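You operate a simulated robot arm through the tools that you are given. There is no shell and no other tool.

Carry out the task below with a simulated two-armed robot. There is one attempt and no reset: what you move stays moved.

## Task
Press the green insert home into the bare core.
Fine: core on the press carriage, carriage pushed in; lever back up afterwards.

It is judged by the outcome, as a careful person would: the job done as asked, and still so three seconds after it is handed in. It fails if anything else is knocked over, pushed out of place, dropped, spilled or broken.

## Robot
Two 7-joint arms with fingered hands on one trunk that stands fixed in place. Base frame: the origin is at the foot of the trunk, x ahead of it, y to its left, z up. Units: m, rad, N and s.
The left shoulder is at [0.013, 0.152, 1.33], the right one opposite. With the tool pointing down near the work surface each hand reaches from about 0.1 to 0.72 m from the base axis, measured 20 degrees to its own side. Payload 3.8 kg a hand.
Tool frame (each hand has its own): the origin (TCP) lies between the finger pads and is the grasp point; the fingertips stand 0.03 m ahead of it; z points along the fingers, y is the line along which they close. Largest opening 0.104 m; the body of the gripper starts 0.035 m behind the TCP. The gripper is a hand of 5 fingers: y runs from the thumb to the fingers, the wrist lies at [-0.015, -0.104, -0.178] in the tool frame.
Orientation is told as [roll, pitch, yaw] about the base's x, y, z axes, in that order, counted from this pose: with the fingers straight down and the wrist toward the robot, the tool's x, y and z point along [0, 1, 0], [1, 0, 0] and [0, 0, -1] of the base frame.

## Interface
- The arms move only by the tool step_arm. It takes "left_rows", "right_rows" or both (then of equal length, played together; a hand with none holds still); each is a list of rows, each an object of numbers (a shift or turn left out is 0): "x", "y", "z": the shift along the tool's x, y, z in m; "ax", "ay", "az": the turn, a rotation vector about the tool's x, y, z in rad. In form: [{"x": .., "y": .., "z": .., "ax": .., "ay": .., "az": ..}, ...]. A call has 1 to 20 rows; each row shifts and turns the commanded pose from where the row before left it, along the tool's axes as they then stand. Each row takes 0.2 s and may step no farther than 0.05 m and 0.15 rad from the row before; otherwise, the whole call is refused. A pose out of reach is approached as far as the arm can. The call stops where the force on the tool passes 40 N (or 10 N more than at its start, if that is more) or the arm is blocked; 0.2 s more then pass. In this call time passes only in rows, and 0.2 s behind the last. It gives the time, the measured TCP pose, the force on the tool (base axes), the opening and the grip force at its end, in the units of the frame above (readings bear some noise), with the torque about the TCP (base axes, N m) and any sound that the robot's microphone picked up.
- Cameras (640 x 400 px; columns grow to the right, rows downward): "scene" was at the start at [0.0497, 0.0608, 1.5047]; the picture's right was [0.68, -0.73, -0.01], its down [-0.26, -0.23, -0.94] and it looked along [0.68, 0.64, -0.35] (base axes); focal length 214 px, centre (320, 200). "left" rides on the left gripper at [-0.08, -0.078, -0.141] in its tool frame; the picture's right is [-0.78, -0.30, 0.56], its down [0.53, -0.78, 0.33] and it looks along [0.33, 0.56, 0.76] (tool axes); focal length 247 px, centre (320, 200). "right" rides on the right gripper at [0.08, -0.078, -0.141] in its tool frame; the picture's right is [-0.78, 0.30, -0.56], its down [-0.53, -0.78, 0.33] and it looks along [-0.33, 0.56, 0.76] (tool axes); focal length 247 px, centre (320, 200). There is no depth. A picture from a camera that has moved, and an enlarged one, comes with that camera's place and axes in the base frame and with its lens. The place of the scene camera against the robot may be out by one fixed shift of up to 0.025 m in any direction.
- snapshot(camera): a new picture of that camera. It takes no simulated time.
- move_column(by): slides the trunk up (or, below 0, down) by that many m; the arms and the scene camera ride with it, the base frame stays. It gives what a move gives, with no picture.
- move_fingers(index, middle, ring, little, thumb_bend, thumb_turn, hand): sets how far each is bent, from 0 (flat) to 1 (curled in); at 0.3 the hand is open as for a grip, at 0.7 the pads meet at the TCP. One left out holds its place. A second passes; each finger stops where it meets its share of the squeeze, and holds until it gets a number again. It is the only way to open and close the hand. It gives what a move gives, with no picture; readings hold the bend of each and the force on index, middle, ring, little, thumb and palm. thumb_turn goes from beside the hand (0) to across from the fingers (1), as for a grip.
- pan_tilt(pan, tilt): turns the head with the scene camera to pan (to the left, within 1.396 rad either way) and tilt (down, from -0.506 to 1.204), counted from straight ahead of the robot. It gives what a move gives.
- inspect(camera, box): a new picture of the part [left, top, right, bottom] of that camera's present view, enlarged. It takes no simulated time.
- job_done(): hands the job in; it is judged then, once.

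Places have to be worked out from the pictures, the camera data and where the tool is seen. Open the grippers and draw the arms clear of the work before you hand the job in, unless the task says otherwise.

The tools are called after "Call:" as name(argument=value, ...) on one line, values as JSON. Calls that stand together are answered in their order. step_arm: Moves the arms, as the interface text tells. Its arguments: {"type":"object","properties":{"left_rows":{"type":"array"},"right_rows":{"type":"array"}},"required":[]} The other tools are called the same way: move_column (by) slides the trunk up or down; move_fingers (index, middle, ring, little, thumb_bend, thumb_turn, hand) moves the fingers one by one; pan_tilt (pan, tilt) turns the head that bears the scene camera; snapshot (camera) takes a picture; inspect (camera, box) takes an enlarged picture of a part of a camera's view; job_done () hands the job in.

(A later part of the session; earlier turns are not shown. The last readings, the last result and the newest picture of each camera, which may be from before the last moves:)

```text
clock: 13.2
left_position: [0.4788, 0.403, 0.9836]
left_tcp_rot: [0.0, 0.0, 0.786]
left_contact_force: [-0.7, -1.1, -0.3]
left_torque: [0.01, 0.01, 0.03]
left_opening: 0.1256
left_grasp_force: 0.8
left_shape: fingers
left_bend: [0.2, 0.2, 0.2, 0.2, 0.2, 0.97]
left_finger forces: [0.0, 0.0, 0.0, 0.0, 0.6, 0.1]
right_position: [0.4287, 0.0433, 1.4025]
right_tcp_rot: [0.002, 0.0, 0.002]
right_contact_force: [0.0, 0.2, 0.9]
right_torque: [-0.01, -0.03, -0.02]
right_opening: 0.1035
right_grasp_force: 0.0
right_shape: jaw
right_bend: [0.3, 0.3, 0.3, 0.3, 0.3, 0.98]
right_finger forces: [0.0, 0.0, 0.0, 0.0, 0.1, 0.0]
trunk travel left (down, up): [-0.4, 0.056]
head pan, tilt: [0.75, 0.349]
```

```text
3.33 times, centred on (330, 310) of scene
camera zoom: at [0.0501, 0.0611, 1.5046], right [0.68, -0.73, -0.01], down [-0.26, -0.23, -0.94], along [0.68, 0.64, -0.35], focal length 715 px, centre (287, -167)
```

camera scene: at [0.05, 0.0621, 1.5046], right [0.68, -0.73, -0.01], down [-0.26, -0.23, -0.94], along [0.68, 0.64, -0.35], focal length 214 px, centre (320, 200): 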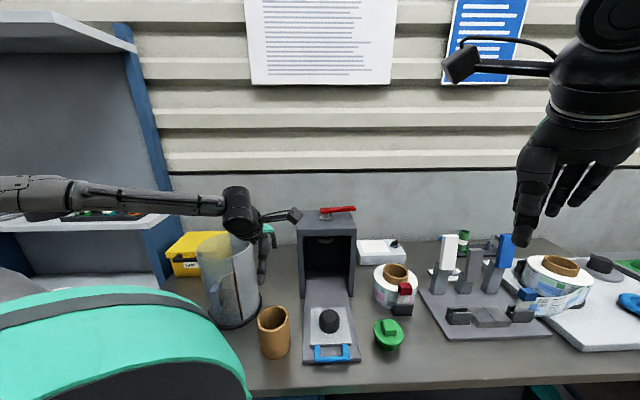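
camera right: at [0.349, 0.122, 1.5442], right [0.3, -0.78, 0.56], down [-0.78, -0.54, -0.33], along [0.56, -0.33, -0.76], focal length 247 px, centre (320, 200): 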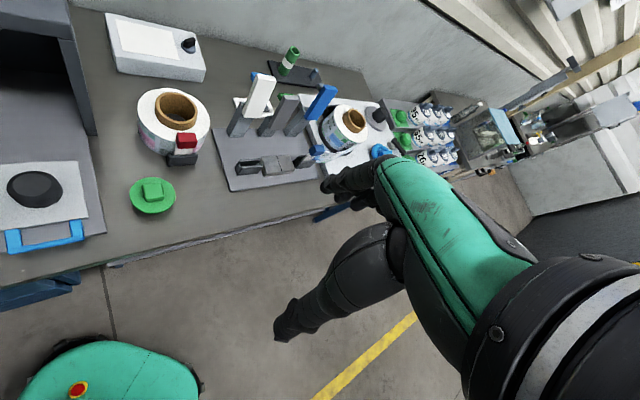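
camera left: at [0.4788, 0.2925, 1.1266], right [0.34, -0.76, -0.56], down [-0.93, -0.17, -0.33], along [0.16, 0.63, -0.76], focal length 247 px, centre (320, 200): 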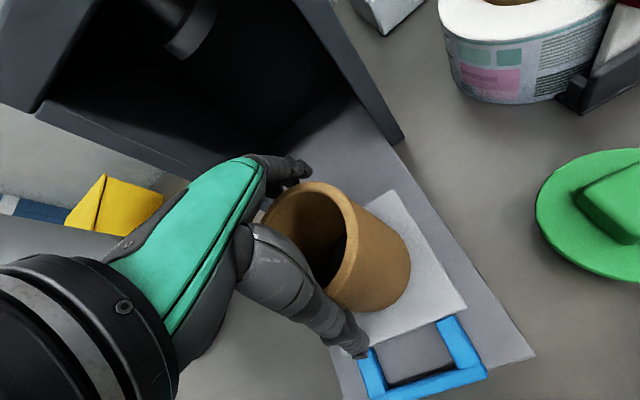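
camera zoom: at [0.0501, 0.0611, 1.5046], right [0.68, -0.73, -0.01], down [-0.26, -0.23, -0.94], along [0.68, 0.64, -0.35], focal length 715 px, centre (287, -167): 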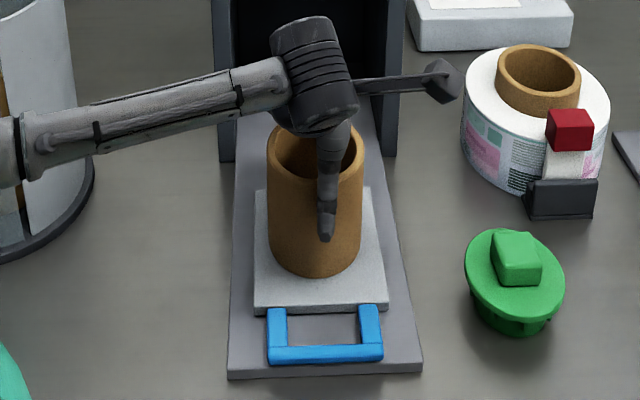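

Core released and sitting on the carriage. I'll raise the hand straight up clear of the core.

Call:
step_arm(left_rows=[{"y": -0.003, "z": -0.005}, {"z": -0.02}, {"z": -0.03}, {"z": -0.04}, {"z": -0.04}, {"z": -0.04}])

Call:
snapshot(camera="left")

Call:
inspect(camera="scene", box=[270, 250, 430, 370])

Call:
inspect(camera="right", box=[0, 60, 240, 270])

```text
clock: 14.6
left_position: [0.4779, 0.4007, 1.1599]
left_tcp_rot: [0.0, 0.0, 0.786]
left_contact_force: [-0.2, 0.5, -0.3]
left_torque: [0.01, 0.01, 0.02]
left_opening: 0.1259
left_grasp_force: 0.1
left_shape: fingers
left_bend: [0.2, 0.2, 0.2, 0.2, 0.2, 0.97]
left_finger forces: [0.1, 0.0, 0.0, 0.1, 0.1, 0.0]
right_position: [0.4299, 0.0432, 1.4027]
right_tcp_rot: [0.002, 0.0, 0.003]
right_contact_force: [0.6, -0.4, 0.1]
right_torque: [0.0, 0.04, 0.0]
right_opening: 0.104
right_grasp_force: 0.1
right_shape: jaw
right_bend: [0.3, 0.3, 0.3, 0.3, 0.3, 0.98]
right_finger forces: [0.1, 0.0, 0.1, 0.1, 0.0, 0.1]
trunk travel left (down, up): [-0.4, 0.056]
head pan, tilt: [0.75, 0.349]
```

```text
taken
camera left: at [0.4782, 0.2894, 1.3018], right [0.34, -0.76, -0.56], down [-0.93, -0.17, -0.33], along [0.16, 0.63, -0.76], focal length 247 px, centre (320, 200)
```

left: 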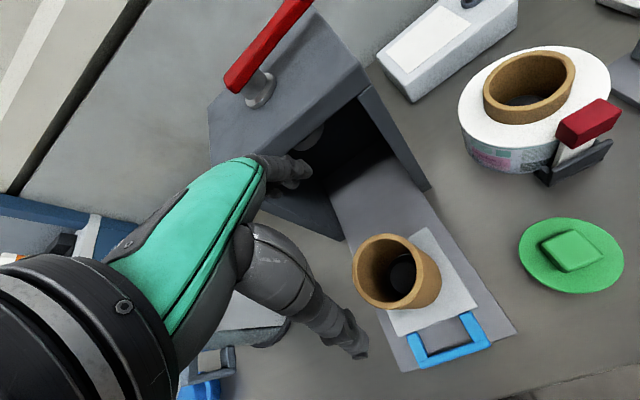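

```text
3.33 times, centred on (350, 310) of scene
camera zoom: at [0.05, 0.0603, 1.5047], right [0.68, -0.73, -0.01], down [-0.26, -0.23, -0.94], along [0.68, 0.64, -0.35], focal length 715 px, centre (220, -167)
```

zoom: 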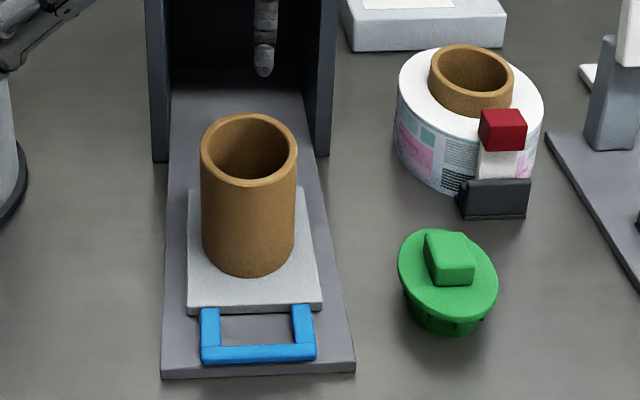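

```text
1.90 times, centred on (120, 165) of right
camera zoom: at [0.3496, 0.1218, 1.5441], right [0.3, -0.78, 0.55], down [-0.78, -0.54, -0.33], along [0.56, -0.33, -0.76], focal length 470 px, centre (701, 267)
```

zoom: 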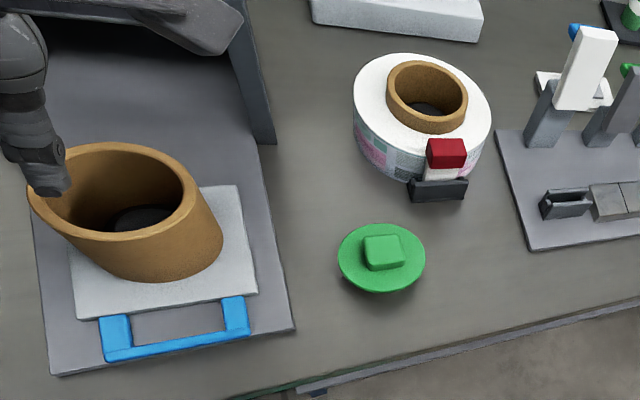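

The core stands upright on the spigot. Next is the green insert, so I'll zoom in from this view to get the position and orientation of its tab, and the core rim's position.

Call:
inspect(camera="left", box=[500, 190, 640, 310])

Call:
inspect(camera="left", box=[330, 200, 530, 380])

Call:
inspect(camera="right", box=[110, 160, 200, 230])

Call:
inspect(camera="left", box=[200, 0, 400, 170])

```text
3.33 times, centred on (570, 250) of left
camera zoom: at [0.4782, 0.2894, 1.3018], right [0.34, -0.76, -0.56], down [-0.93, -0.17, -0.33], along [0.16, 0.63, -0.76], focal length 823 px, centre (-513, 33)
```

zoom: 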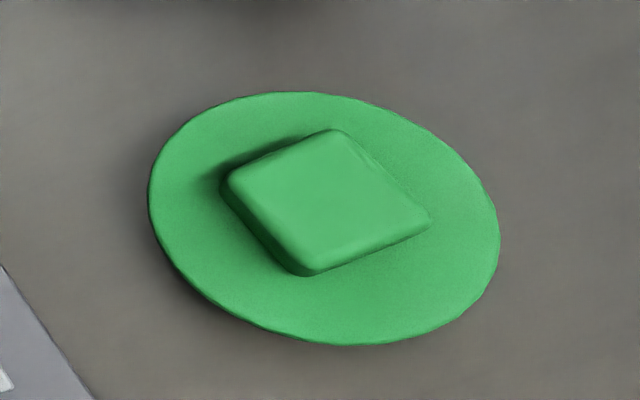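

```text
2.22 times, centred on (430, 290) of left
camera zoom: at [0.4782, 0.2894, 1.3018], right [0.34, -0.76, -0.56], down [-0.93, -0.17, -0.33], along [0.16, 0.63, -0.76], focal length 549 px, centre (76, 0)
```

zoom: 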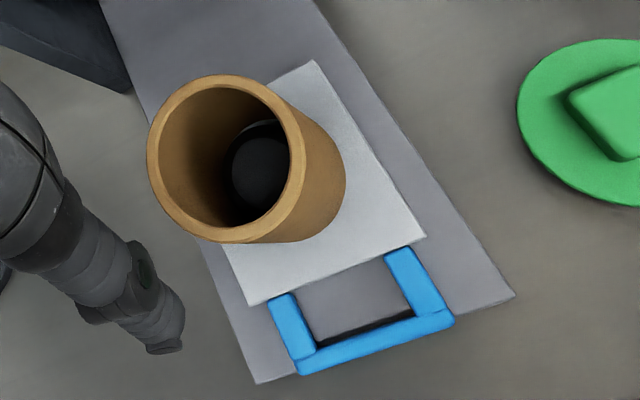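

```text
5.71 times, centred on (155, 195) of right
camera zoom: at [0.3496, 0.1218, 1.5441], right [0.3, -0.78, 0.55], down [-0.78, -0.54, -0.33], along [0.56, -0.33, -0.76], focal length 1411 px, centre (1263, 229)
```

zoom: 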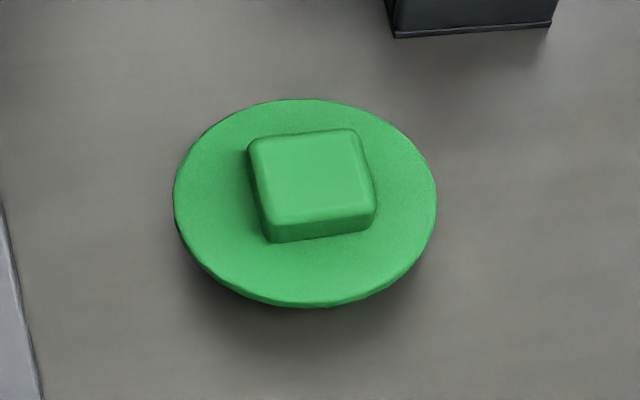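

```text
2.35 times, centred on (300, 85) of left
camera zoom: at [0.4782, 0.2894, 1.3018], right [0.34, -0.76, -0.56], down [-0.93, -0.17, -0.33], along [0.16, 0.63, -0.76], focal length 581 px, centre (367, 471)
```

zoom: 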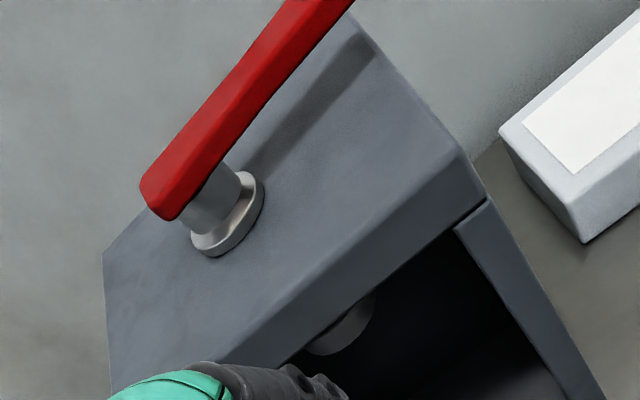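

The insert is at about (0.5625, 0.239), flange top z≈0.91, with a ~0.033 m square tab aligned to the bench axes, which suits my 0.785 yaw. The core rim centre is now about (0.474, 0.4005), z≈1.0. I'll pre-shape the left hand for the tab, hover over the insert, and turn the right hand to give a better side view.

Call:
move_fingers(hand="left", index=0.3, middle=0.48, ring=0.48, little=0.3, thumb_bend=0.48)

Call:
step_arm(left_rows=[{"x": -0.0348, "y": -0.0109, "z": 0.015}, {"x": -0.0348, "y": -0.0109, "z": 0.015}, {"x": -0.0348, "y": -0.0109, "z": 0.015}, {"x": -0.0348, "y": -0.0109, "z": 0.015}, {"x": -0.0348, "y": -0.0109, "z": 0.015}], right_rows=[{"x": -0.02, "az": -0.12}, {"x": -0.02, "az": -0.12}, {"x": -0.02, "az": -0.12}, {"x": -0.02, "az": -0.12}, {"x": -0.02, "az": -0.12}])

Call:
snapshot(camera="left")

Call:
snapshot(camera="right")

Call:
snapshot(camera="scene")

```text
clock: 15.6
left_position: [0.4771, 0.4008, 1.1596]
left_tcp_rot: [-0.001, 0.001, 0.786]
left_contact_force: [-0.4, -1.0, -0.5]
left_torque: [0.0, 0.02, 0.01]
left_opening: 0.081
left_grasp_force: 0.1
left_shape: fingers
left_bend: [0.3, 0.48, 0.48, 0.3, 0.48, 0.97]
left_finger forces: [0.0, 0.0, 0.0, 0.1, 0.1, 0.1]
right_position: [0.4292, 0.0432, 1.4015]
right_tcp_rot: [0.002, 0.001, 0.002]
right_contact_force: [-0.9, 0.8, 1.1]
right_torque: [-0.02, -0.04, 0.0]
right_opening: 0.1036
right_grasp_force: 0.2
right_shape: jaw
right_bend: [0.3, 0.3, 0.3, 0.3, 0.3, 0.98]
right_finger forces: [0.0, 0.0, 0.0, 0.1, 0.0, 0.0]
trunk travel left (down, up): [-0.4, 0.056]
head pan, tilt: [0.75, 0.349]
```

```text
clock: 16.8
left_position: [0.5619, 0.2357, 1.0847]
left_tcp_rot: [0.001, -0.002, 0.786]
left_contact_force: [0.0, 0.3, 1.1]
left_torque: [0.0, -0.03, -0.01]
left_opening: 0.0809
left_grasp_force: 0.1
left_shape: fingers
left_bend: [0.3, 0.48, 0.48, 0.3, 0.48, 0.97]
left_finger forces: [0.0, 0.1, 0.0, 0.1, 0.1, 0.1]
right_position: [0.4541, -0.0559, 1.4019]
right_tcp_rot: [0.003, -0.002, 0.604]
right_contact_force: [-0.1, -0.5, 0.3]
right_torque: [0.0, -0.01, -0.01]
right_opening: 0.1037
right_grasp_force: 0.0
right_shape: jaw
right_bend: [0.3, 0.3, 0.3, 0.3, 0.3, 0.98]
right_finger forces: [0.0, 0.0, 0.0, 0.0, 0.1, 0.0]
trunk travel left (down, up): [-0.4, 0.056]
head pan, tilt: [0.75, 0.349]
```

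```text
taken
camera left: at [0.5624, 0.1247, 1.2268], right [0.34, -0.76, -0.56], down [-0.93, -0.17, -0.33], along [0.16, 0.63, -0.76], focal length 247 px, centre (320, 200)
```

left: 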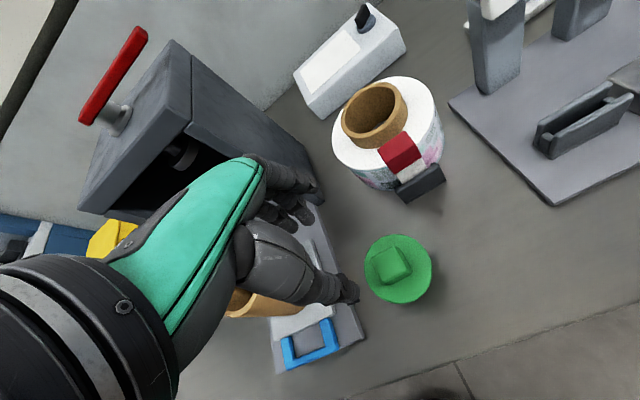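

```text
taken
camera right: at [0.3432, -0.0352, 1.5425], right [0.69, -0.47, 0.55], down [-0.34, -0.88, -0.34], along [0.65, 0.04, -0.76], focal length 247 px, centre (320, 200)
```

right: 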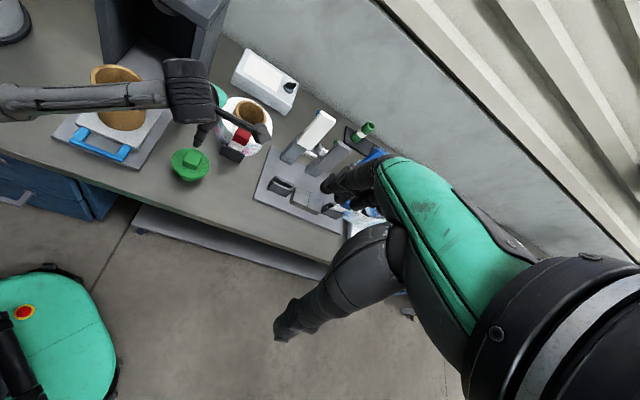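

```text
taken
camera scene: at [0.0514, 0.0575, 1.5047], right [0.68, -0.73, -0.01], down [-0.26, -0.23, -0.94], along [0.68, 0.64, -0.35], focal length 214 px, centre (320, 200)
```

scene: 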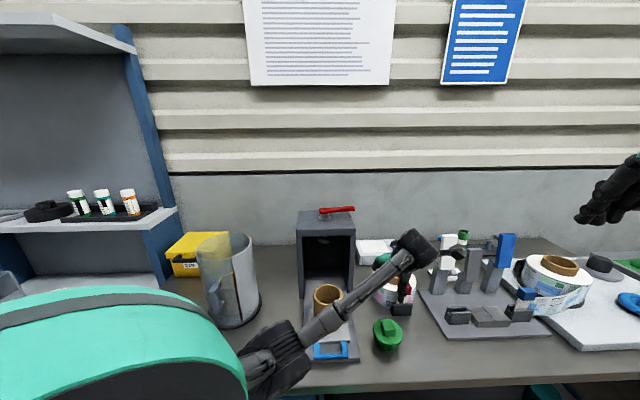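

The hand hovers near the insert. I'll zoom in to get its exact centre relative to the hand.

Call:
inspect(camera="left", box=[230, 150, 450, 320])

Call:
inspect(camera="right", box=[60, 40, 280, 200])

Call:
inspect(camera="scene", box=[300, 220, 460, 370])

```text
2.35 times, centred on (340, 235) of left
camera zoom: at [0.5624, 0.1247, 1.2268], right [0.34, -0.76, -0.56], down [-0.93, -0.17, -0.33], along [0.16, 0.63, -0.76], focal length 581 px, centre (273, 118)
```

zoom: 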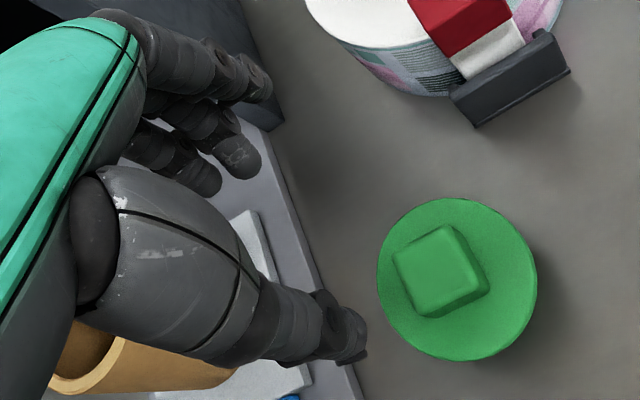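

```text
2.50 times, centred on (170, 120) of right
camera zoom: at [0.3432, -0.0352, 1.5425], right [0.69, -0.47, 0.55], down [-0.34, -0.88, -0.34], along [0.65, 0.04, -0.76], focal length 617 px, centre (695, 400)
```

zoom: 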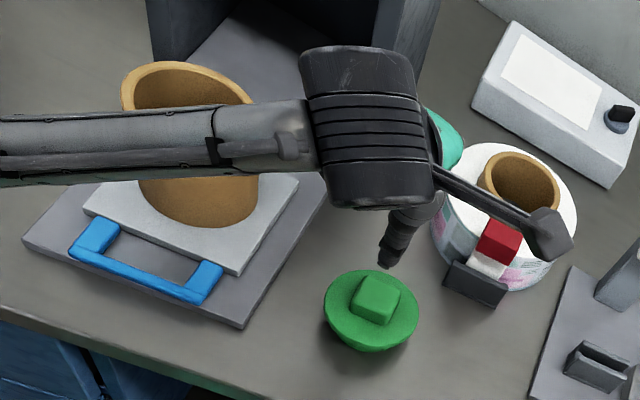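

```text
2.67 times, centred on (380, 295) of scene
camera zoom: at [0.0514, 0.0575, 1.5047], right [0.68, -0.73, -0.01], down [-0.26, -0.23, -0.94], along [0.68, 0.64, -0.35], focal length 572 px, centre (160, -53)
```

zoom: 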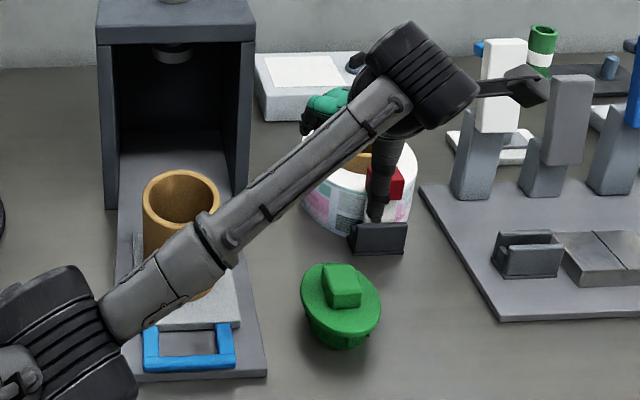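

The tips show index at tool x≈-0.007 and middle at ≈+0.013, with the thumb opposite them, so the grip fingers are thumb, index and middle. I'll reconfigure with ring and little out of the way and look again.

Call:
move_fingers(hand="left", index=0.5, middle=0.5, ring=0.2, little=0.2, thumb_bend=0.48)

Call:
step_arm(left_rows=[{"x": -0.003, "y": 0.0046, "z": 0.03}, {"z": 0.03}, {"z": 0.02}])

Call:
snapshot(camera="left")

Call:
inspect(camera="right", box=[100, 60, 260, 200])

Call:
inspect(camera="scene", box=[320, 230, 460, 360])

```text
clock: 17.8
left_position: [0.5595, 0.2379, 1.0851]
left_tcp_rot: [0.001, 0.002, 0.785]
left_contact_force: [-0.2, -0.9, 0.1]
left_torque: [-0.03, -0.03, 0.04]
left_opening: 0.0554
left_grasp_force: 0.0
left_shape: fingers
left_bend: [0.5, 0.5, 0.2, 0.2, 0.48, 0.97]
left_finger forces: [0.1, 0.1, 0.0, 0.0, 0.1, 0.0]
right_position: [0.4509, -0.0516, 1.4024]
right_tcp_rot: [0.003, -0.002, 0.602]
right_contact_force: [-1.0, 0.8, 0.5]
right_torque: [0.02, 0.0, -0.01]
right_opening: 0.1039
right_grasp_force: 0.0
right_shape: jaw
right_bend: [0.3, 0.3, 0.3, 0.3, 0.3, 0.98]
right_finger forces: [0.1, 0.0, 0.0, 0.0, 0.0, 0.0]
trunk travel left (down, up): [-0.4, 0.056]
head pan, tilt: [0.75, 0.349]
```

```text
clock: 18.6
left_position: [0.5644, 0.2397, 1.0036]
left_tcp_rot: [0.0, -0.001, 0.787]
left_contact_force: [0.1, -1.4, -0.5]
left_torque: [0.01, 0.01, 0.0]
left_opening: 0.0552
left_grasp_force: 0.1
left_shape: fingers
left_bend: [0.5, 0.5, 0.2, 0.2, 0.48, 0.97]
left_finger forces: [0.0, 0.1, 0.1, 0.0, 0.0, 0.0]
right_position: [0.4518, -0.0514, 1.4022]
right_tcp_rot: [0.001, -0.001, 0.603]
right_contact_force: [0.0, 0.2, -1.2]
right_torque: [0.01, -0.01, -0.01]
right_opening: 0.1036
right_grasp_force: 0.1
right_shape: jaw
right_bend: [0.3, 0.3, 0.3, 0.3, 0.3, 0.98]
right_finger forces: [0.0, 0.0, 0.0, 0.0, 0.0, 0.1]
trunk travel left (down, up): [-0.4, 0.056]
head pan, tilt: [0.75, 0.349]
```

```text
taken
camera left: at [0.5655, 0.1298, 1.1462], right [0.34, -0.76, -0.56], down [-0.93, -0.17, -0.33], along [0.16, 0.63, -0.76], focal length 247 px, centre (320, 200)
```

left: 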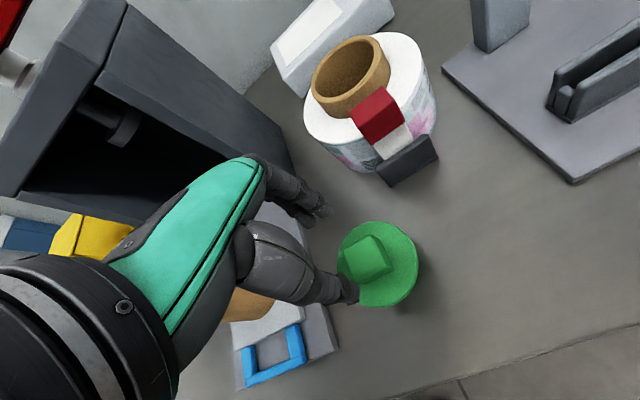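

```text
2.86 times, centred on (180, 130) of right
camera zoom: at [0.3414, -0.0316, 1.5432], right [0.68, -0.47, 0.56], down [-0.34, -0.88, -0.33], along [0.65, 0.04, -0.76], focal length 706 px, centre (720, 400)
```

zoom: 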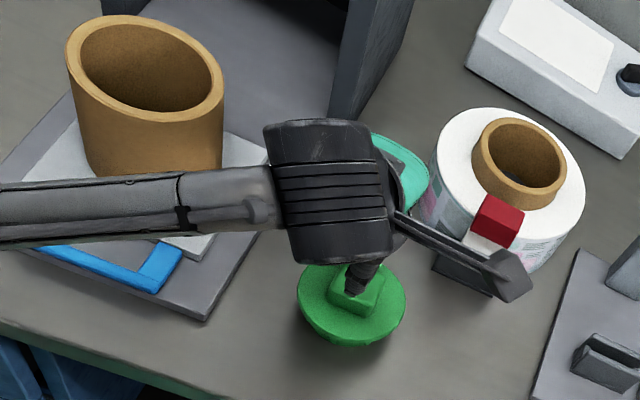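

```text
3.08 times, centred on (390, 295) of scene
camera zoom: at [0.0498, 0.0606, 1.5047], right [0.68, -0.73, -0.01], down [-0.26, -0.23, -0.94], along [0.68, 0.64, -0.35], focal length 660 px, centre (105, -92)
```

zoom: 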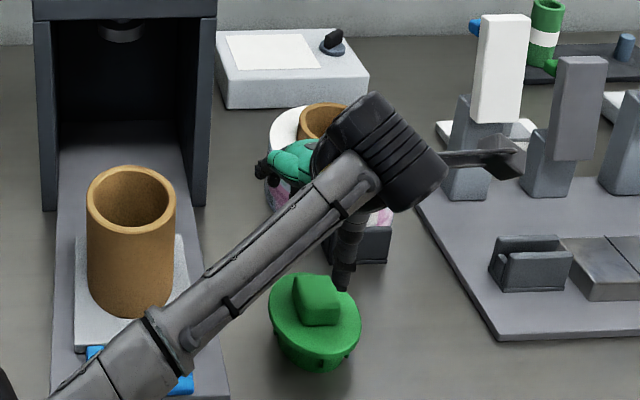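

The hand is 6 cm above the tab; I'll zoom the left camera to judge tips versus tab.

Call:
inspect(camera="left", box=[240, 150, 440, 320])

```text
2.35 times, centred on (340, 235) of left
camera zoom: at [0.5655, 0.1298, 1.1462], right [0.34, -0.76, -0.56], down [-0.93, -0.17, -0.33], along [0.16, 0.63, -0.76], focal length 581 px, centre (273, 118)
```

zoom: 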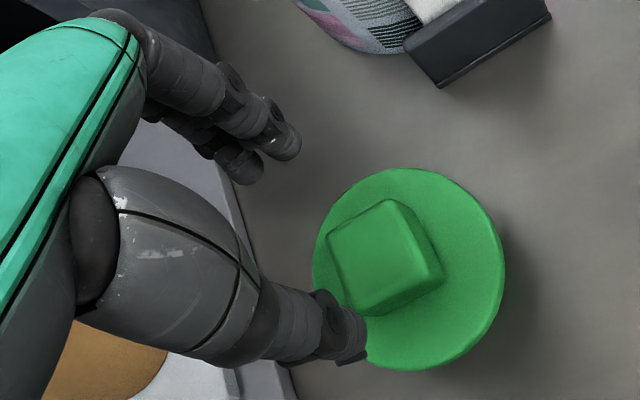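

The tab centre is only about 4 mm off to tool -x. I'll shift 3 mm and descend until the tips are about at tab height, then check.

Call:
step_arm(left_rows=[{"x": -0.003, "z": 0.03}, {"z": 0.025}, {"z": 0.012}])

Call:
inspect(camera="left", box=[240, 150, 440, 320])

Call:
inspect(camera="scene", box=[340, 270, 440, 360])

Call:
inspect(camera="right", box=[140, 100, 240, 190])

```text
clock: 19.4
left_position: [0.5685, 0.2373, 0.9366]
left_tcp_rot: [0.0, -0.002, 0.786]
left_contact_force: [0.3, 1.0, 0.6]
left_torque: [0.02, 0.01, 0.03]
left_opening: 0.0552
left_grasp_force: 0.0
left_shape: fingers
left_bend: [0.5, 0.5, 0.2, 0.2, 0.48, 0.97]
left_finger forces: [0.0, 0.0, 0.1, 0.1, 0.0, 0.1]
right_position: [0.4518, -0.0525, 1.4013]
right_tcp_rot: [0.002, -0.003, 0.601]
right_contact_force: [0.2, 0.6, 0.0]
right_torque: [-0.04, -0.01, 0.0]
right_opening: 0.1038
right_grasp_force: 0.1
right_shape: jaw
right_bend: [0.3, 0.3, 0.3, 0.3, 0.3, 0.98]
right_finger forces: [0.0, 0.1, 0.0, 0.0, 0.0, 0.0]
trunk travel left (down, up): [-0.4, 0.056]
head pan, tilt: [0.75, 0.349]
```

```text
2.35 times, centred on (340, 235) of left
camera zoom: at [0.5694, 0.1262, 1.0788], right [0.34, -0.76, -0.56], down [-0.93, -0.17, -0.33], along [0.16, 0.63, -0.76], focal length 581 px, centre (273, 118)
```

zoom: 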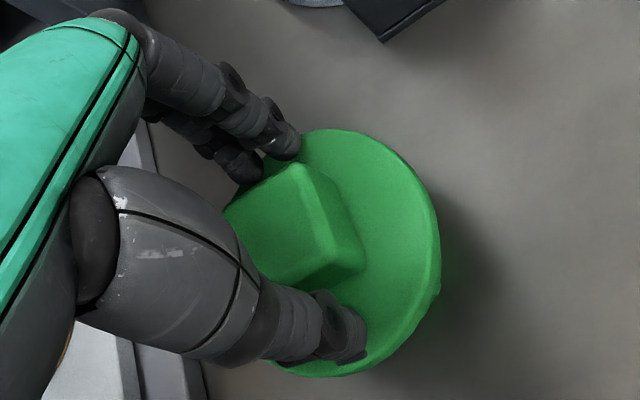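

```text
4.44 times, centred on (390, 315) of scene
camera zoom: at [0.0498, 0.0607, 1.5047], right [0.68, -0.73, -0.01], down [-0.26, -0.23, -0.94], along [0.68, 0.64, -0.35], focal length 953 px, centre (9, -311)
```

zoom: 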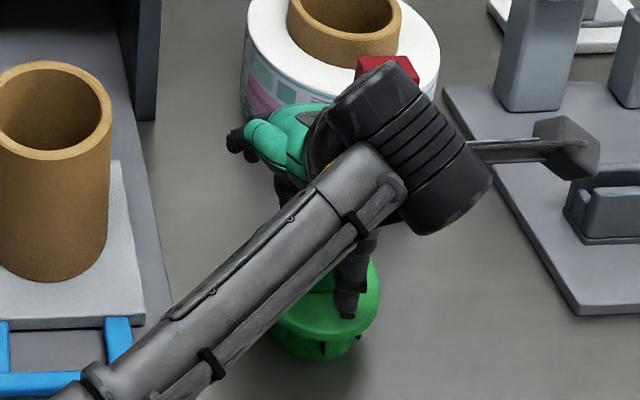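

```text
4.44 times, centred on (190, 145) of right
camera zoom: at [0.3414, -0.0314, 1.5432], right [0.68, -0.47, 0.56], down [-0.34, -0.88, -0.33], along [0.65, 0.04, -0.76], focal length 1098 px, centre (898, 444)
```

zoom: 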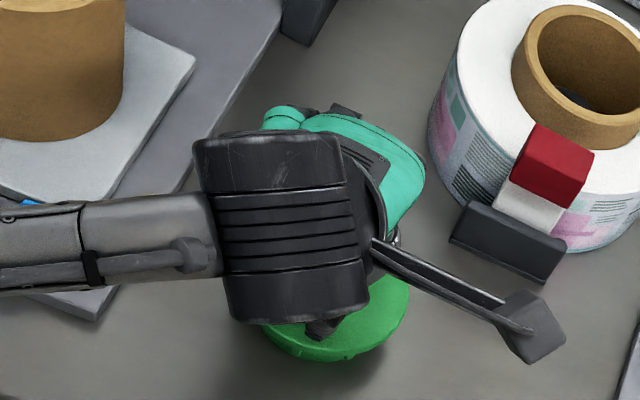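

The tab is centred between thumb and index/middle. I'll go down in small steps feeling for the flange.

Call:
step_arm(left_rows=[{"z": 0.005}])

Call:
step_arm(left_rows=[{"z": 0.004}])

Call:
step_arm(left_rows=[{"z": 0.003}])

```text
clock: 19.8
left_position: [0.5692, 0.2371, 0.932]
left_tcp_rot: [-0.001, -0.001, 0.785]
left_contact_force: [-0.3, 0.9, 0.4]
left_torque: [-0.02, 0.01, -0.05]
left_opening: 0.055
left_grasp_force: 0.0
left_shape: fingers
left_bend: [0.5, 0.5, 0.2, 0.2, 0.48, 0.97]
left_finger forces: [0.0, 0.0, 0.1, 0.0, 0.0, 0.0]
right_position: [0.4525, -0.0525, 1.4018]
right_tcp_rot: [0.001, -0.001, 0.601]
right_contact_force: [-0.2, -0.2, -0.7]
right_torque: [0.01, 0.0, -0.01]
right_opening: 0.1036
right_grasp_force: 0.1
right_shape: jaw
right_bend: [0.3, 0.3, 0.3, 0.3, 0.3, 0.98]
right_finger forces: [0.0, 0.1, 0.0, 0.0, 0.1, 0.1]
trunk travel left (down, up): [-0.4, 0.056]
head pan, tilt: [0.75, 0.349]
```

```text
clock: 20.2
left_position: [0.568, 0.2371, 0.9281]
left_tcp_rot: [0.001, 0.0, 0.783]
left_contact_force: [0.6, 0.5, 1.1]
left_torque: [0.01, 0.01, 0.0]
left_opening: 0.055
left_grasp_force: 0.7
left_shape: fingers
left_bend: [0.5, 0.5, 0.2, 0.2, 0.48, 0.97]
left_finger forces: [0.0, 0.4, 0.0, 0.0, 0.0, 0.1]
right_position: [0.4512, -0.0527, 1.4028]
right_tcp_rot: [0.001, -0.001, 0.604]
right_contact_force: [-0.1, 0.4, -1.0]
right_torque: [0.0, 0.0, 0.07]
right_opening: 0.1034
right_grasp_force: 0.1
right_shape: jaw
right_bend: [0.3, 0.3, 0.3, 0.3, 0.3, 0.98]
right_finger forces: [0.0, 0.0, 0.0, 0.0, 0.0, 0.0]
trunk travel left (down, up): [-0.4, 0.056]
head pan, tilt: [0.75, 0.349]
```

```text
clock: 20.6
left_position: [0.5671, 0.2379, 0.926]
left_tcp_rot: [-0.002, -0.004, 0.785]
left_contact_force: [0.6, 0.4, 7.9]
left_torque: [0.24, -0.13, -0.04]
left_opening: 0.055
left_grasp_force: 3.6
left_shape: fingers
left_bend: [0.5, 0.49, 0.2, 0.2, 0.48, 0.97]
left_finger forces: [0.1, 7.4, 0.1, 0.0, 0.0, 0.1]
right_position: [0.45, -0.0528, 1.4022]
right_tcp_rot: [0.0, -0.001, 0.602]
right_contact_force: [0.7, 0.0, 0.5]
right_torque: [0.03, 0.01, 0.03]
right_opening: 0.1033
right_grasp_force: 0.0
right_shape: jaw
right_bend: [0.3, 0.3, 0.3, 0.3, 0.3, 0.98]
right_finger forces: [0.0, 0.0, 0.0, 0.0, 0.0, 0.0]
trunk travel left (down, up): [-0.4, 0.056]
head pan, tilt: [0.75, 0.349]
```

The middle fingertip touched the flange at TCP z≈0.927. I'll back off 4 mm and close thumb, index and middle on the tab.

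Call:
step_arm(left_rows=[{"z": -0.005}])

Call:
move_fingers(hand="left", index=0.72, middle=0.72, thumb_bend=0.72)

Call:
inspect(camera="left", box=[240, 150, 440, 320])

Call:
inspect(camera="scene", box=[340, 270, 440, 360])

```text
clock: 21.0
left_position: [0.5671, 0.237, 0.9283]
left_tcp_rot: [0.0, 0.0, 0.786]
left_contact_force: [0.1, 0.2, -0.5]
left_torque: [-0.03, 0.02, 0.0]
left_opening: 0.0551
left_grasp_force: 0.1
left_shape: fingers
left_bend: [0.5, 0.5, 0.2, 0.2, 0.48, 0.97]
left_finger forces: [0.1, 0.1, 0.1, 0.1, 0.0, 0.0]
right_position: [0.4513, -0.0524, 1.4018]
right_tcp_rot: [0.002, -0.001, 0.602]
right_contact_force: [0.7, 0.3, 0.6]
right_torque: [-0.01, 0.01, 0.01]
right_opening: 0.1034
right_grasp_force: 0.1
right_shape: jaw
right_bend: [0.3, 0.3, 0.3, 0.3, 0.3, 0.98]
right_finger forces: [0.0, 0.0, 0.1, 0.0, 0.1, 0.1]
trunk travel left (down, up): [-0.4, 0.056]
head pan, tilt: [0.75, 0.349]
```

```text
clock: 22.0
left_position: [0.5678, 0.2388, 0.9301]
left_tcp_rot: [0.001, -0.001, 0.785]
left_contact_force: [0.0, -1.0, -0.2]
left_torque: [-0.04, -0.01, -0.02]
left_opening: 0.033
left_grasp_force: 15.1
left_shape: fingers
left_bend: [0.61, 0.64, 0.2, 0.2, 0.56, 0.95]
left_finger forces: [8.7, 6.5, 0.0, 0.1, 15.4, 0.0]
right_position: [0.4519, -0.0508, 1.4018]
right_tcp_rot: [0.002, -0.002, 0.601]
right_contact_force: [0.4, -0.7, 1.0]
right_torque: [-0.03, 0.04, 0.01]
right_opening: 0.1036
right_grasp_force: 0.0
right_shape: jaw
right_bend: [0.3, 0.3, 0.3, 0.3, 0.3, 0.98]
right_finger forces: [0.1, 0.0, 0.0, 0.0, 0.0, 0.0]
trunk travel left (down, up): [-0.4, 0.056]
head pan, tilt: [0.75, 0.349]
```

```text
2.35 times, centred on (340, 235) of left
camera zoom: at [0.5685, 0.1272, 1.0724], right [0.34, -0.76, -0.56], down [-0.93, -0.17, -0.33], along [0.16, 0.63, -0.76], focal length 581 px, centre (273, 118)
```

zoom: 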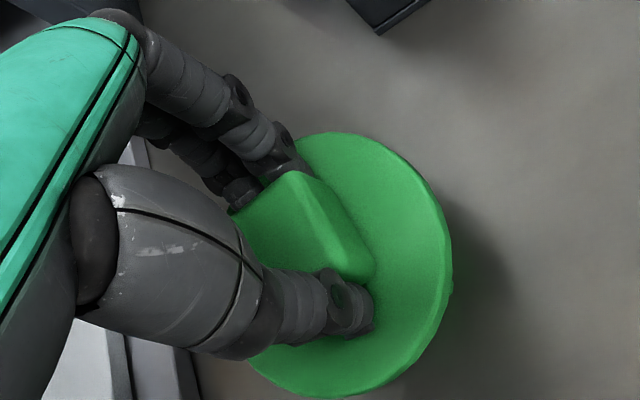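

```text
4.44 times, centred on (390, 315) of scene
camera zoom: at [0.0499, 0.0606, 1.5047], right [0.68, -0.73, -0.01], down [-0.26, -0.23, -0.94], along [0.68, 0.64, -0.35], focal length 953 px, centre (9, -311)
```

zoom: 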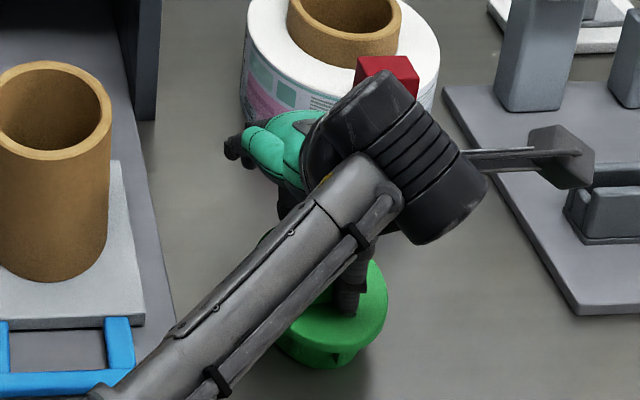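

The tab is gripped with 15 N at an opening of 0.033. I'll lift it slowly and check that it hangs level.

Call:
step_arm(left_rows=[{"z": -0.01}, {"z": -0.02}, {"z": -0.03}, {"z": -0.04}, {"z": -0.04}])

Call:
snapshot(camera="left")

Call:
inspect(camera="scene", box=[320, 210, 460, 350])

Call:
inspect(camera="right", box=[100, 50, 280, 200])

```text
clock: 23.2
left_position: [0.5698, 0.239, 1.07]
left_tcp_rot: [0.003, 0.0, 0.787]
left_contact_force: [-0.3, 0.4, -1.2]
left_torque: [0.04, 0.0, -0.01]
left_opening: 0.0327
left_grasp_force: 15.1
left_shape: fingers
left_bend: [0.61, 0.64, 0.2, 0.2, 0.56, 0.95]
left_finger forces: [8.7, 6.3, 0.1, 0.0, 15.5, 0.0]
right_position: [0.4522, -0.0529, 1.4022]
right_tcp_rot: [0.002, -0.001, 0.601]
right_contact_force: [-0.4, -0.6, 0.9]
right_torque: [-0.03, -0.02, -0.02]
right_opening: 0.1036
right_grasp_force: 0.1
right_shape: jaw
right_bend: [0.3, 0.3, 0.3, 0.3, 0.3, 0.98]
right_finger forces: [0.0, 0.1, 0.0, 0.0, 0.0, 0.1]
trunk travel left (down, up): [-0.4, 0.056]
head pan, tilt: [0.75, 0.349]
```

```text
taken
camera left: at [0.5696, 0.1267, 1.2123], right [0.34, -0.76, -0.56], down [-0.93, -0.17, -0.33], along [0.16, 0.63, -0.76], focal length 247 px, centre (320, 200)
```

left: 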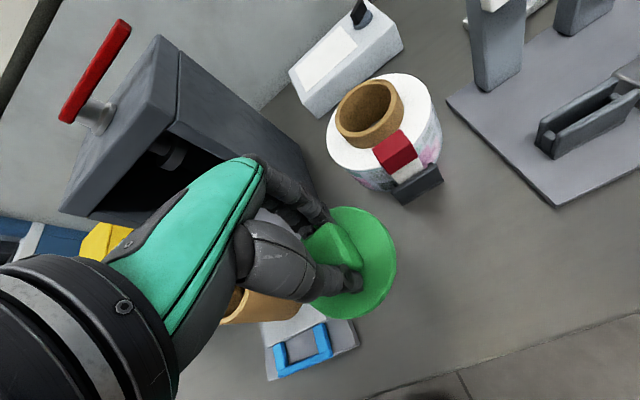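

```text
2.86 times, centred on (390, 280) of scene
camera zoom: at [0.0499, 0.0602, 1.5047], right [0.68, -0.73, -0.01], down [-0.26, -0.23, -0.94], along [0.68, 0.64, -0.35], focal length 613 px, centre (120, -29)
```

zoom: 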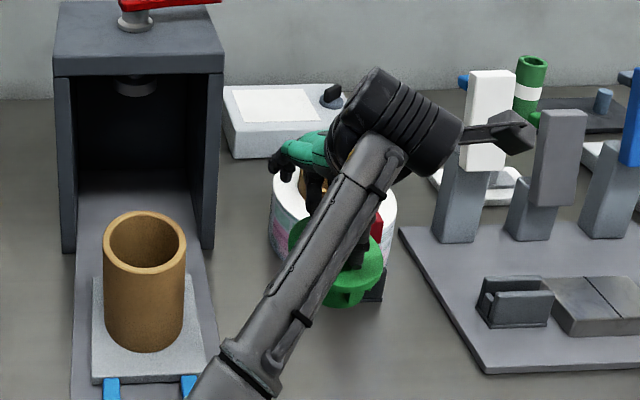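

```text
2.67 times, centred on (190, 125) of right
camera zoom: at [0.3415, -0.0319, 1.5432], right [0.68, -0.47, 0.56], down [-0.34, -0.88, -0.33], along [0.65, 0.04, -0.76], focal length 659 px, centre (667, 400)
```

zoom: 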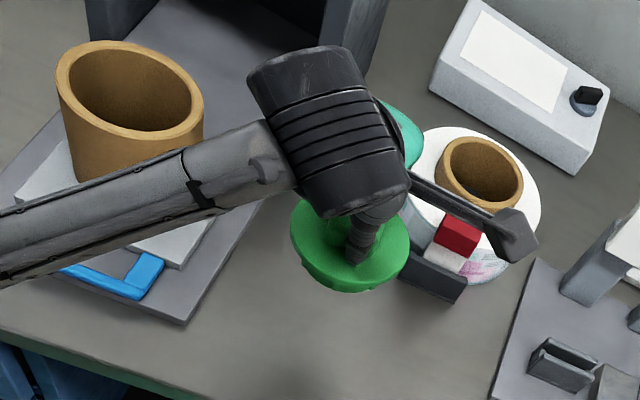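

The insert lifted cleanly. I'll zoom in to measure its level and offset in the hand.

Call:
inspect(camera="left", box=[240, 180, 420, 340])

Call:
inspect(camera="right", box=[160, 100, 230, 170])

Call:
inspect(camera="scene", box=[370, 260, 430, 320])

```text
2.50 times, centred on (330, 260) of left
camera zoom: at [0.5696, 0.1267, 1.2123], right [0.34, -0.76, -0.56], down [-0.93, -0.17, -0.33], along [0.16, 0.63, -0.76], focal length 617 px, centre (295, 50)
```

zoom: 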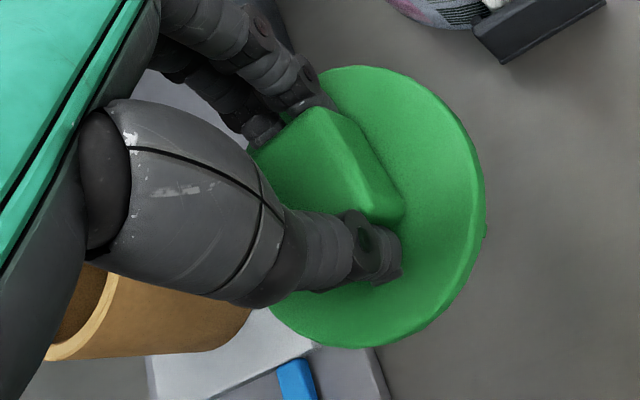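

```text
5.71 times, centred on (195, 135) of right
camera zoom: at [0.3415, -0.0319, 1.5432], right [0.68, -0.47, 0.56], down [-0.34, -0.88, -0.33], along [0.65, 0.04, -0.76], focal length 1411 px, centre (1034, 571)
```

zoom: 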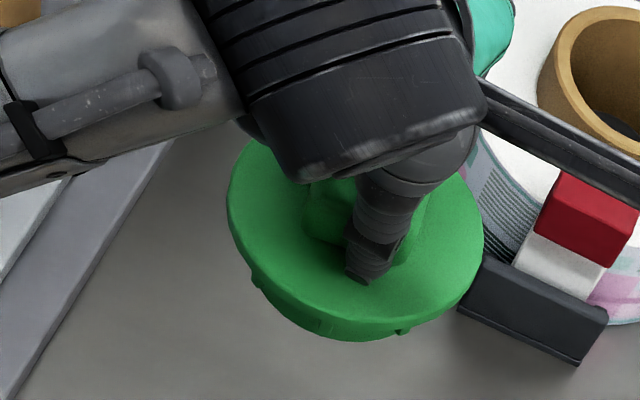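

```text
6.67 times, centred on (400, 290) of scene
camera zoom: at [0.0499, 0.0602, 1.5047], right [0.68, -0.73, -0.01], down [-0.26, -0.23, -0.94], along [0.68, 0.64, -0.35], focal length 1430 px, centre (-213, -400)
```

zoom: 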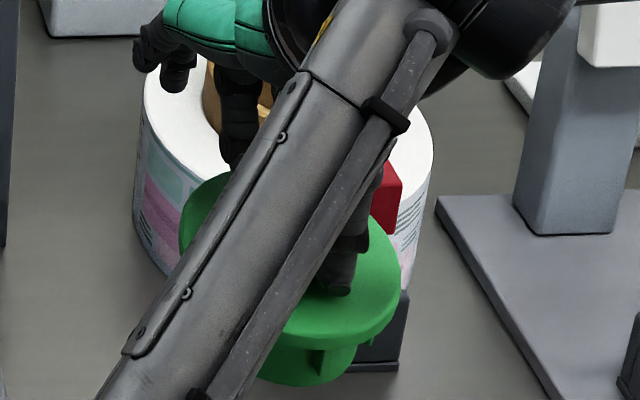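

The insert hangs roughly level, with its centre at about (-0.005, -0.009) in tool x, y. I'll raise it and carry it over the core, targeting TCP ≈ (0.477, 0.410, 1.12).

Call:
step_arm(left_rows=[{"z": -0.045}, {"x": 0.0374, "y": 0.0111}, {"x": 0.0374, "y": 0.0111}, {"x": 0.0374, "y": 0.0111}, {"x": 0.0374, "y": 0.0111}, {"x": 0.0374, "y": 0.0111}])

Call:
snapshot(camera="left")

Call:
inspect(camera="scene", box=[270, 230, 390, 350])

Call:
inspect(camera="right", box=[50, 0, 230, 170])

```text
clock: 24.6
left_position: [0.4719, 0.4087, 1.1166]
left_tcp_rot: [-0.001, 0.0, 0.786]
left_contact_force: [0.4, -0.2, -1.6]
left_torque: [0.03, -0.02, 0.01]
left_opening: 0.0328
left_grasp_force: 14.9
left_shape: fingers
left_bend: [0.61, 0.64, 0.2, 0.2, 0.56, 0.95]
left_finger forces: [8.6, 6.5, 0.0, 0.0, 15.2, 0.0]
right_position: [0.4508, -0.0512, 1.403]
right_tcp_rot: [0.0, -0.003, 0.602]
right_contact_force: [-0.4, -0.4, 0.2]
right_torque: [-0.02, 0.0, 0.03]
right_opening: 0.1032
right_grasp_force: 0.1
right_shape: jaw
right_bend: [0.3, 0.3, 0.3, 0.3, 0.3, 0.98]
right_finger forces: [0.1, 0.0, 0.0, 0.0, 0.0, 0.0]
trunk travel left (down, up): [-0.4, 0.056]
head pan, tilt: [0.75, 0.349]
```

```text
taken
camera left: at [0.4728, 0.2988, 1.2584], right [0.34, -0.76, -0.56], down [-0.93, -0.17, -0.33], along [0.16, 0.63, -0.76], focal length 247 px, centre (320, 200)
```

left: 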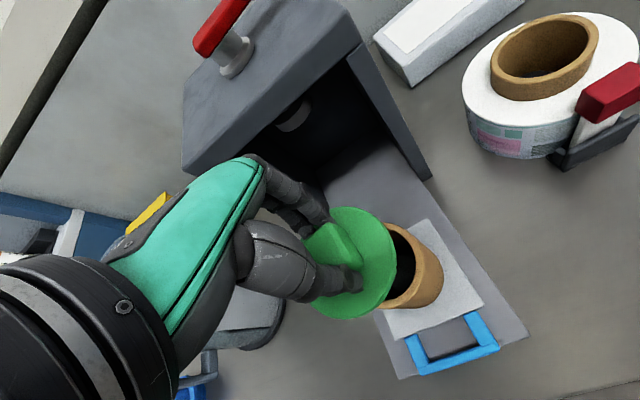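

```text
3.33 times, centred on (330, 290) of scene
camera zoom: at [0.0492, 0.0622, 1.5047], right [0.68, -0.73, -0.01], down [-0.26, -0.23, -0.94], along [0.68, 0.64, -0.35], focal length 715 px, centre (287, -100)
```

zoom: 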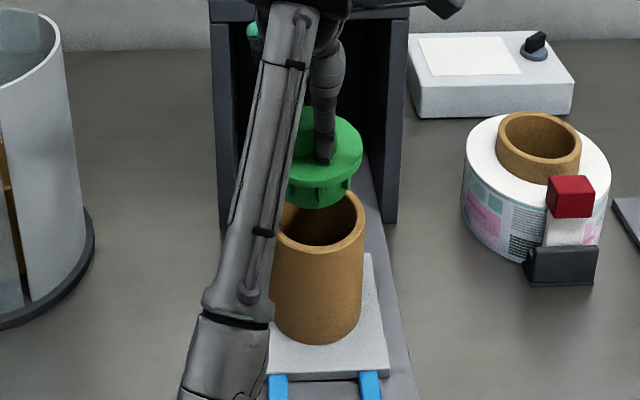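

```text
2.35 times, centred on (140, 85) of right
camera zoom: at [0.3408, -0.0299, 1.5434], right [0.68, -0.47, 0.56], down [-0.34, -0.88, -0.33], along [0.65, 0.04, -0.76], focal length 581 px, centre (744, 471)
```

zoom: 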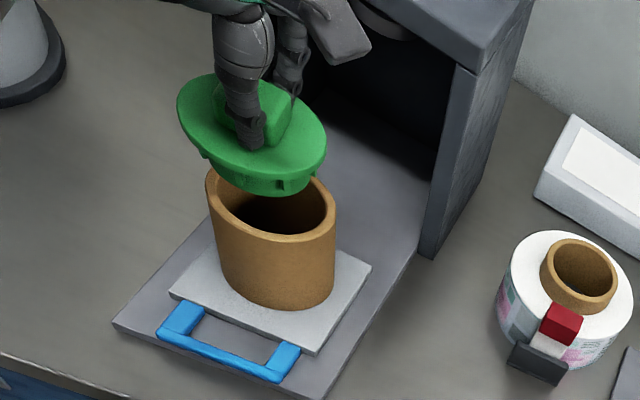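

From the right and scene views the insert sits about 3.5 mm too far left and 6 mm too near relative to the core axis. I'll correct that and lower 3 cm, then re-check.

Call:
step_arm(left_rows=[{"x": -0.0035, "y": 0.006}, {"z": 0.015}, {"z": 0.013}])

Call:
inspect(camera="right", box=[90, 10, 210, 130])

Call:
inspect(camera="scene", box=[285, 240, 375, 330])

Call:
inspect(camera="left", box=[250, 180, 470, 340])

```text
clock: 25.4
left_position: [0.4824, 0.4112, 1.0861]
left_tcp_rot: [-0.001, 0.001, 0.784]
left_contact_force: [-0.8, -0.2, 0.0]
left_torque: [0.0, -0.01, 0.02]
left_opening: 0.0326
left_grasp_force: 15.5
left_shape: fingers
left_bend: [0.61, 0.64, 0.2, 0.2, 0.56, 0.95]
left_finger forces: [8.7, 6.5, 0.1, 0.0, 15.3, 0.1]
right_position: [0.4518, -0.0527, 1.4017]
right_tcp_rot: [0.002, -0.001, 0.603]
right_contact_force: [-1.7, -0.1, 0.0]
right_torque: [0.0, -0.01, 0.01]
right_opening: 0.1034
right_grasp_force: 0.0
right_shape: jaw
right_bend: [0.3, 0.3, 0.3, 0.3, 0.3, 0.98]
right_finger forces: [0.1, 0.0, 0.0, 0.1, 0.1, 0.0]
trunk travel left (down, up): [-0.4, 0.056]
head pan, tilt: [0.75, 0.349]
```

```text
3.33 times, centred on (150, 70) of right
camera zoom: at [0.3414, -0.0314, 1.5432], right [0.68, -0.47, 0.56], down [-0.34, -0.88, -0.33], along [0.65, 0.04, -0.76], focal length 823 px, centre (887, 633)
```

zoom: 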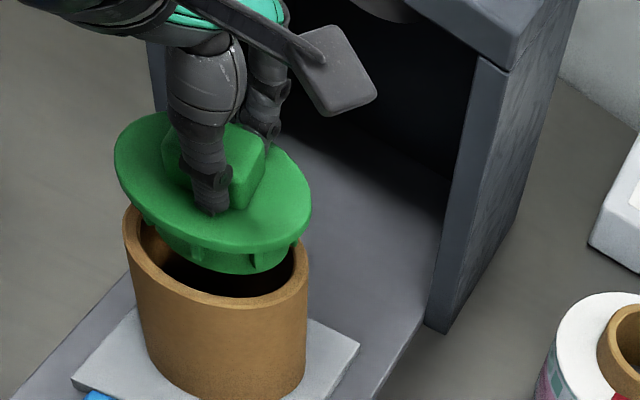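

```text
4.44 times, centred on (330, 285) of scene
camera zoom: at [0.0498, 0.0607, 1.5047], right [0.68, -0.73, -0.01], down [-0.26, -0.23, -0.94], along [0.68, 0.64, -0.35], focal length 953 px, centre (276, -178)
```

zoom: 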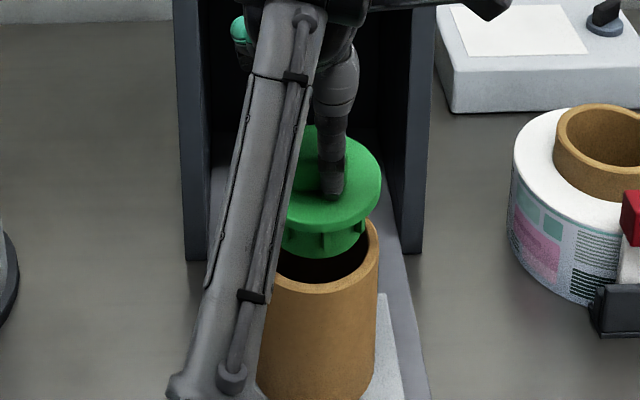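

```text
2.50 times, centred on (360, 260) of left
camera zoom: at [0.4828, 0.3004, 1.229], right [0.34, -0.76, -0.56], down [-0.93, -0.17, -0.33], along [0.16, 0.63, -0.76], focal length 617 px, centre (220, 50)
```

zoom: 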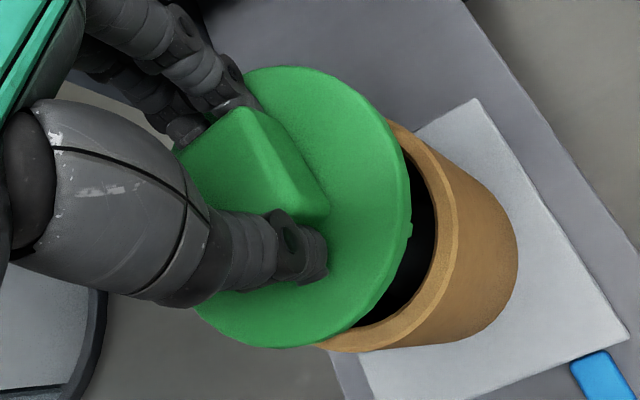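

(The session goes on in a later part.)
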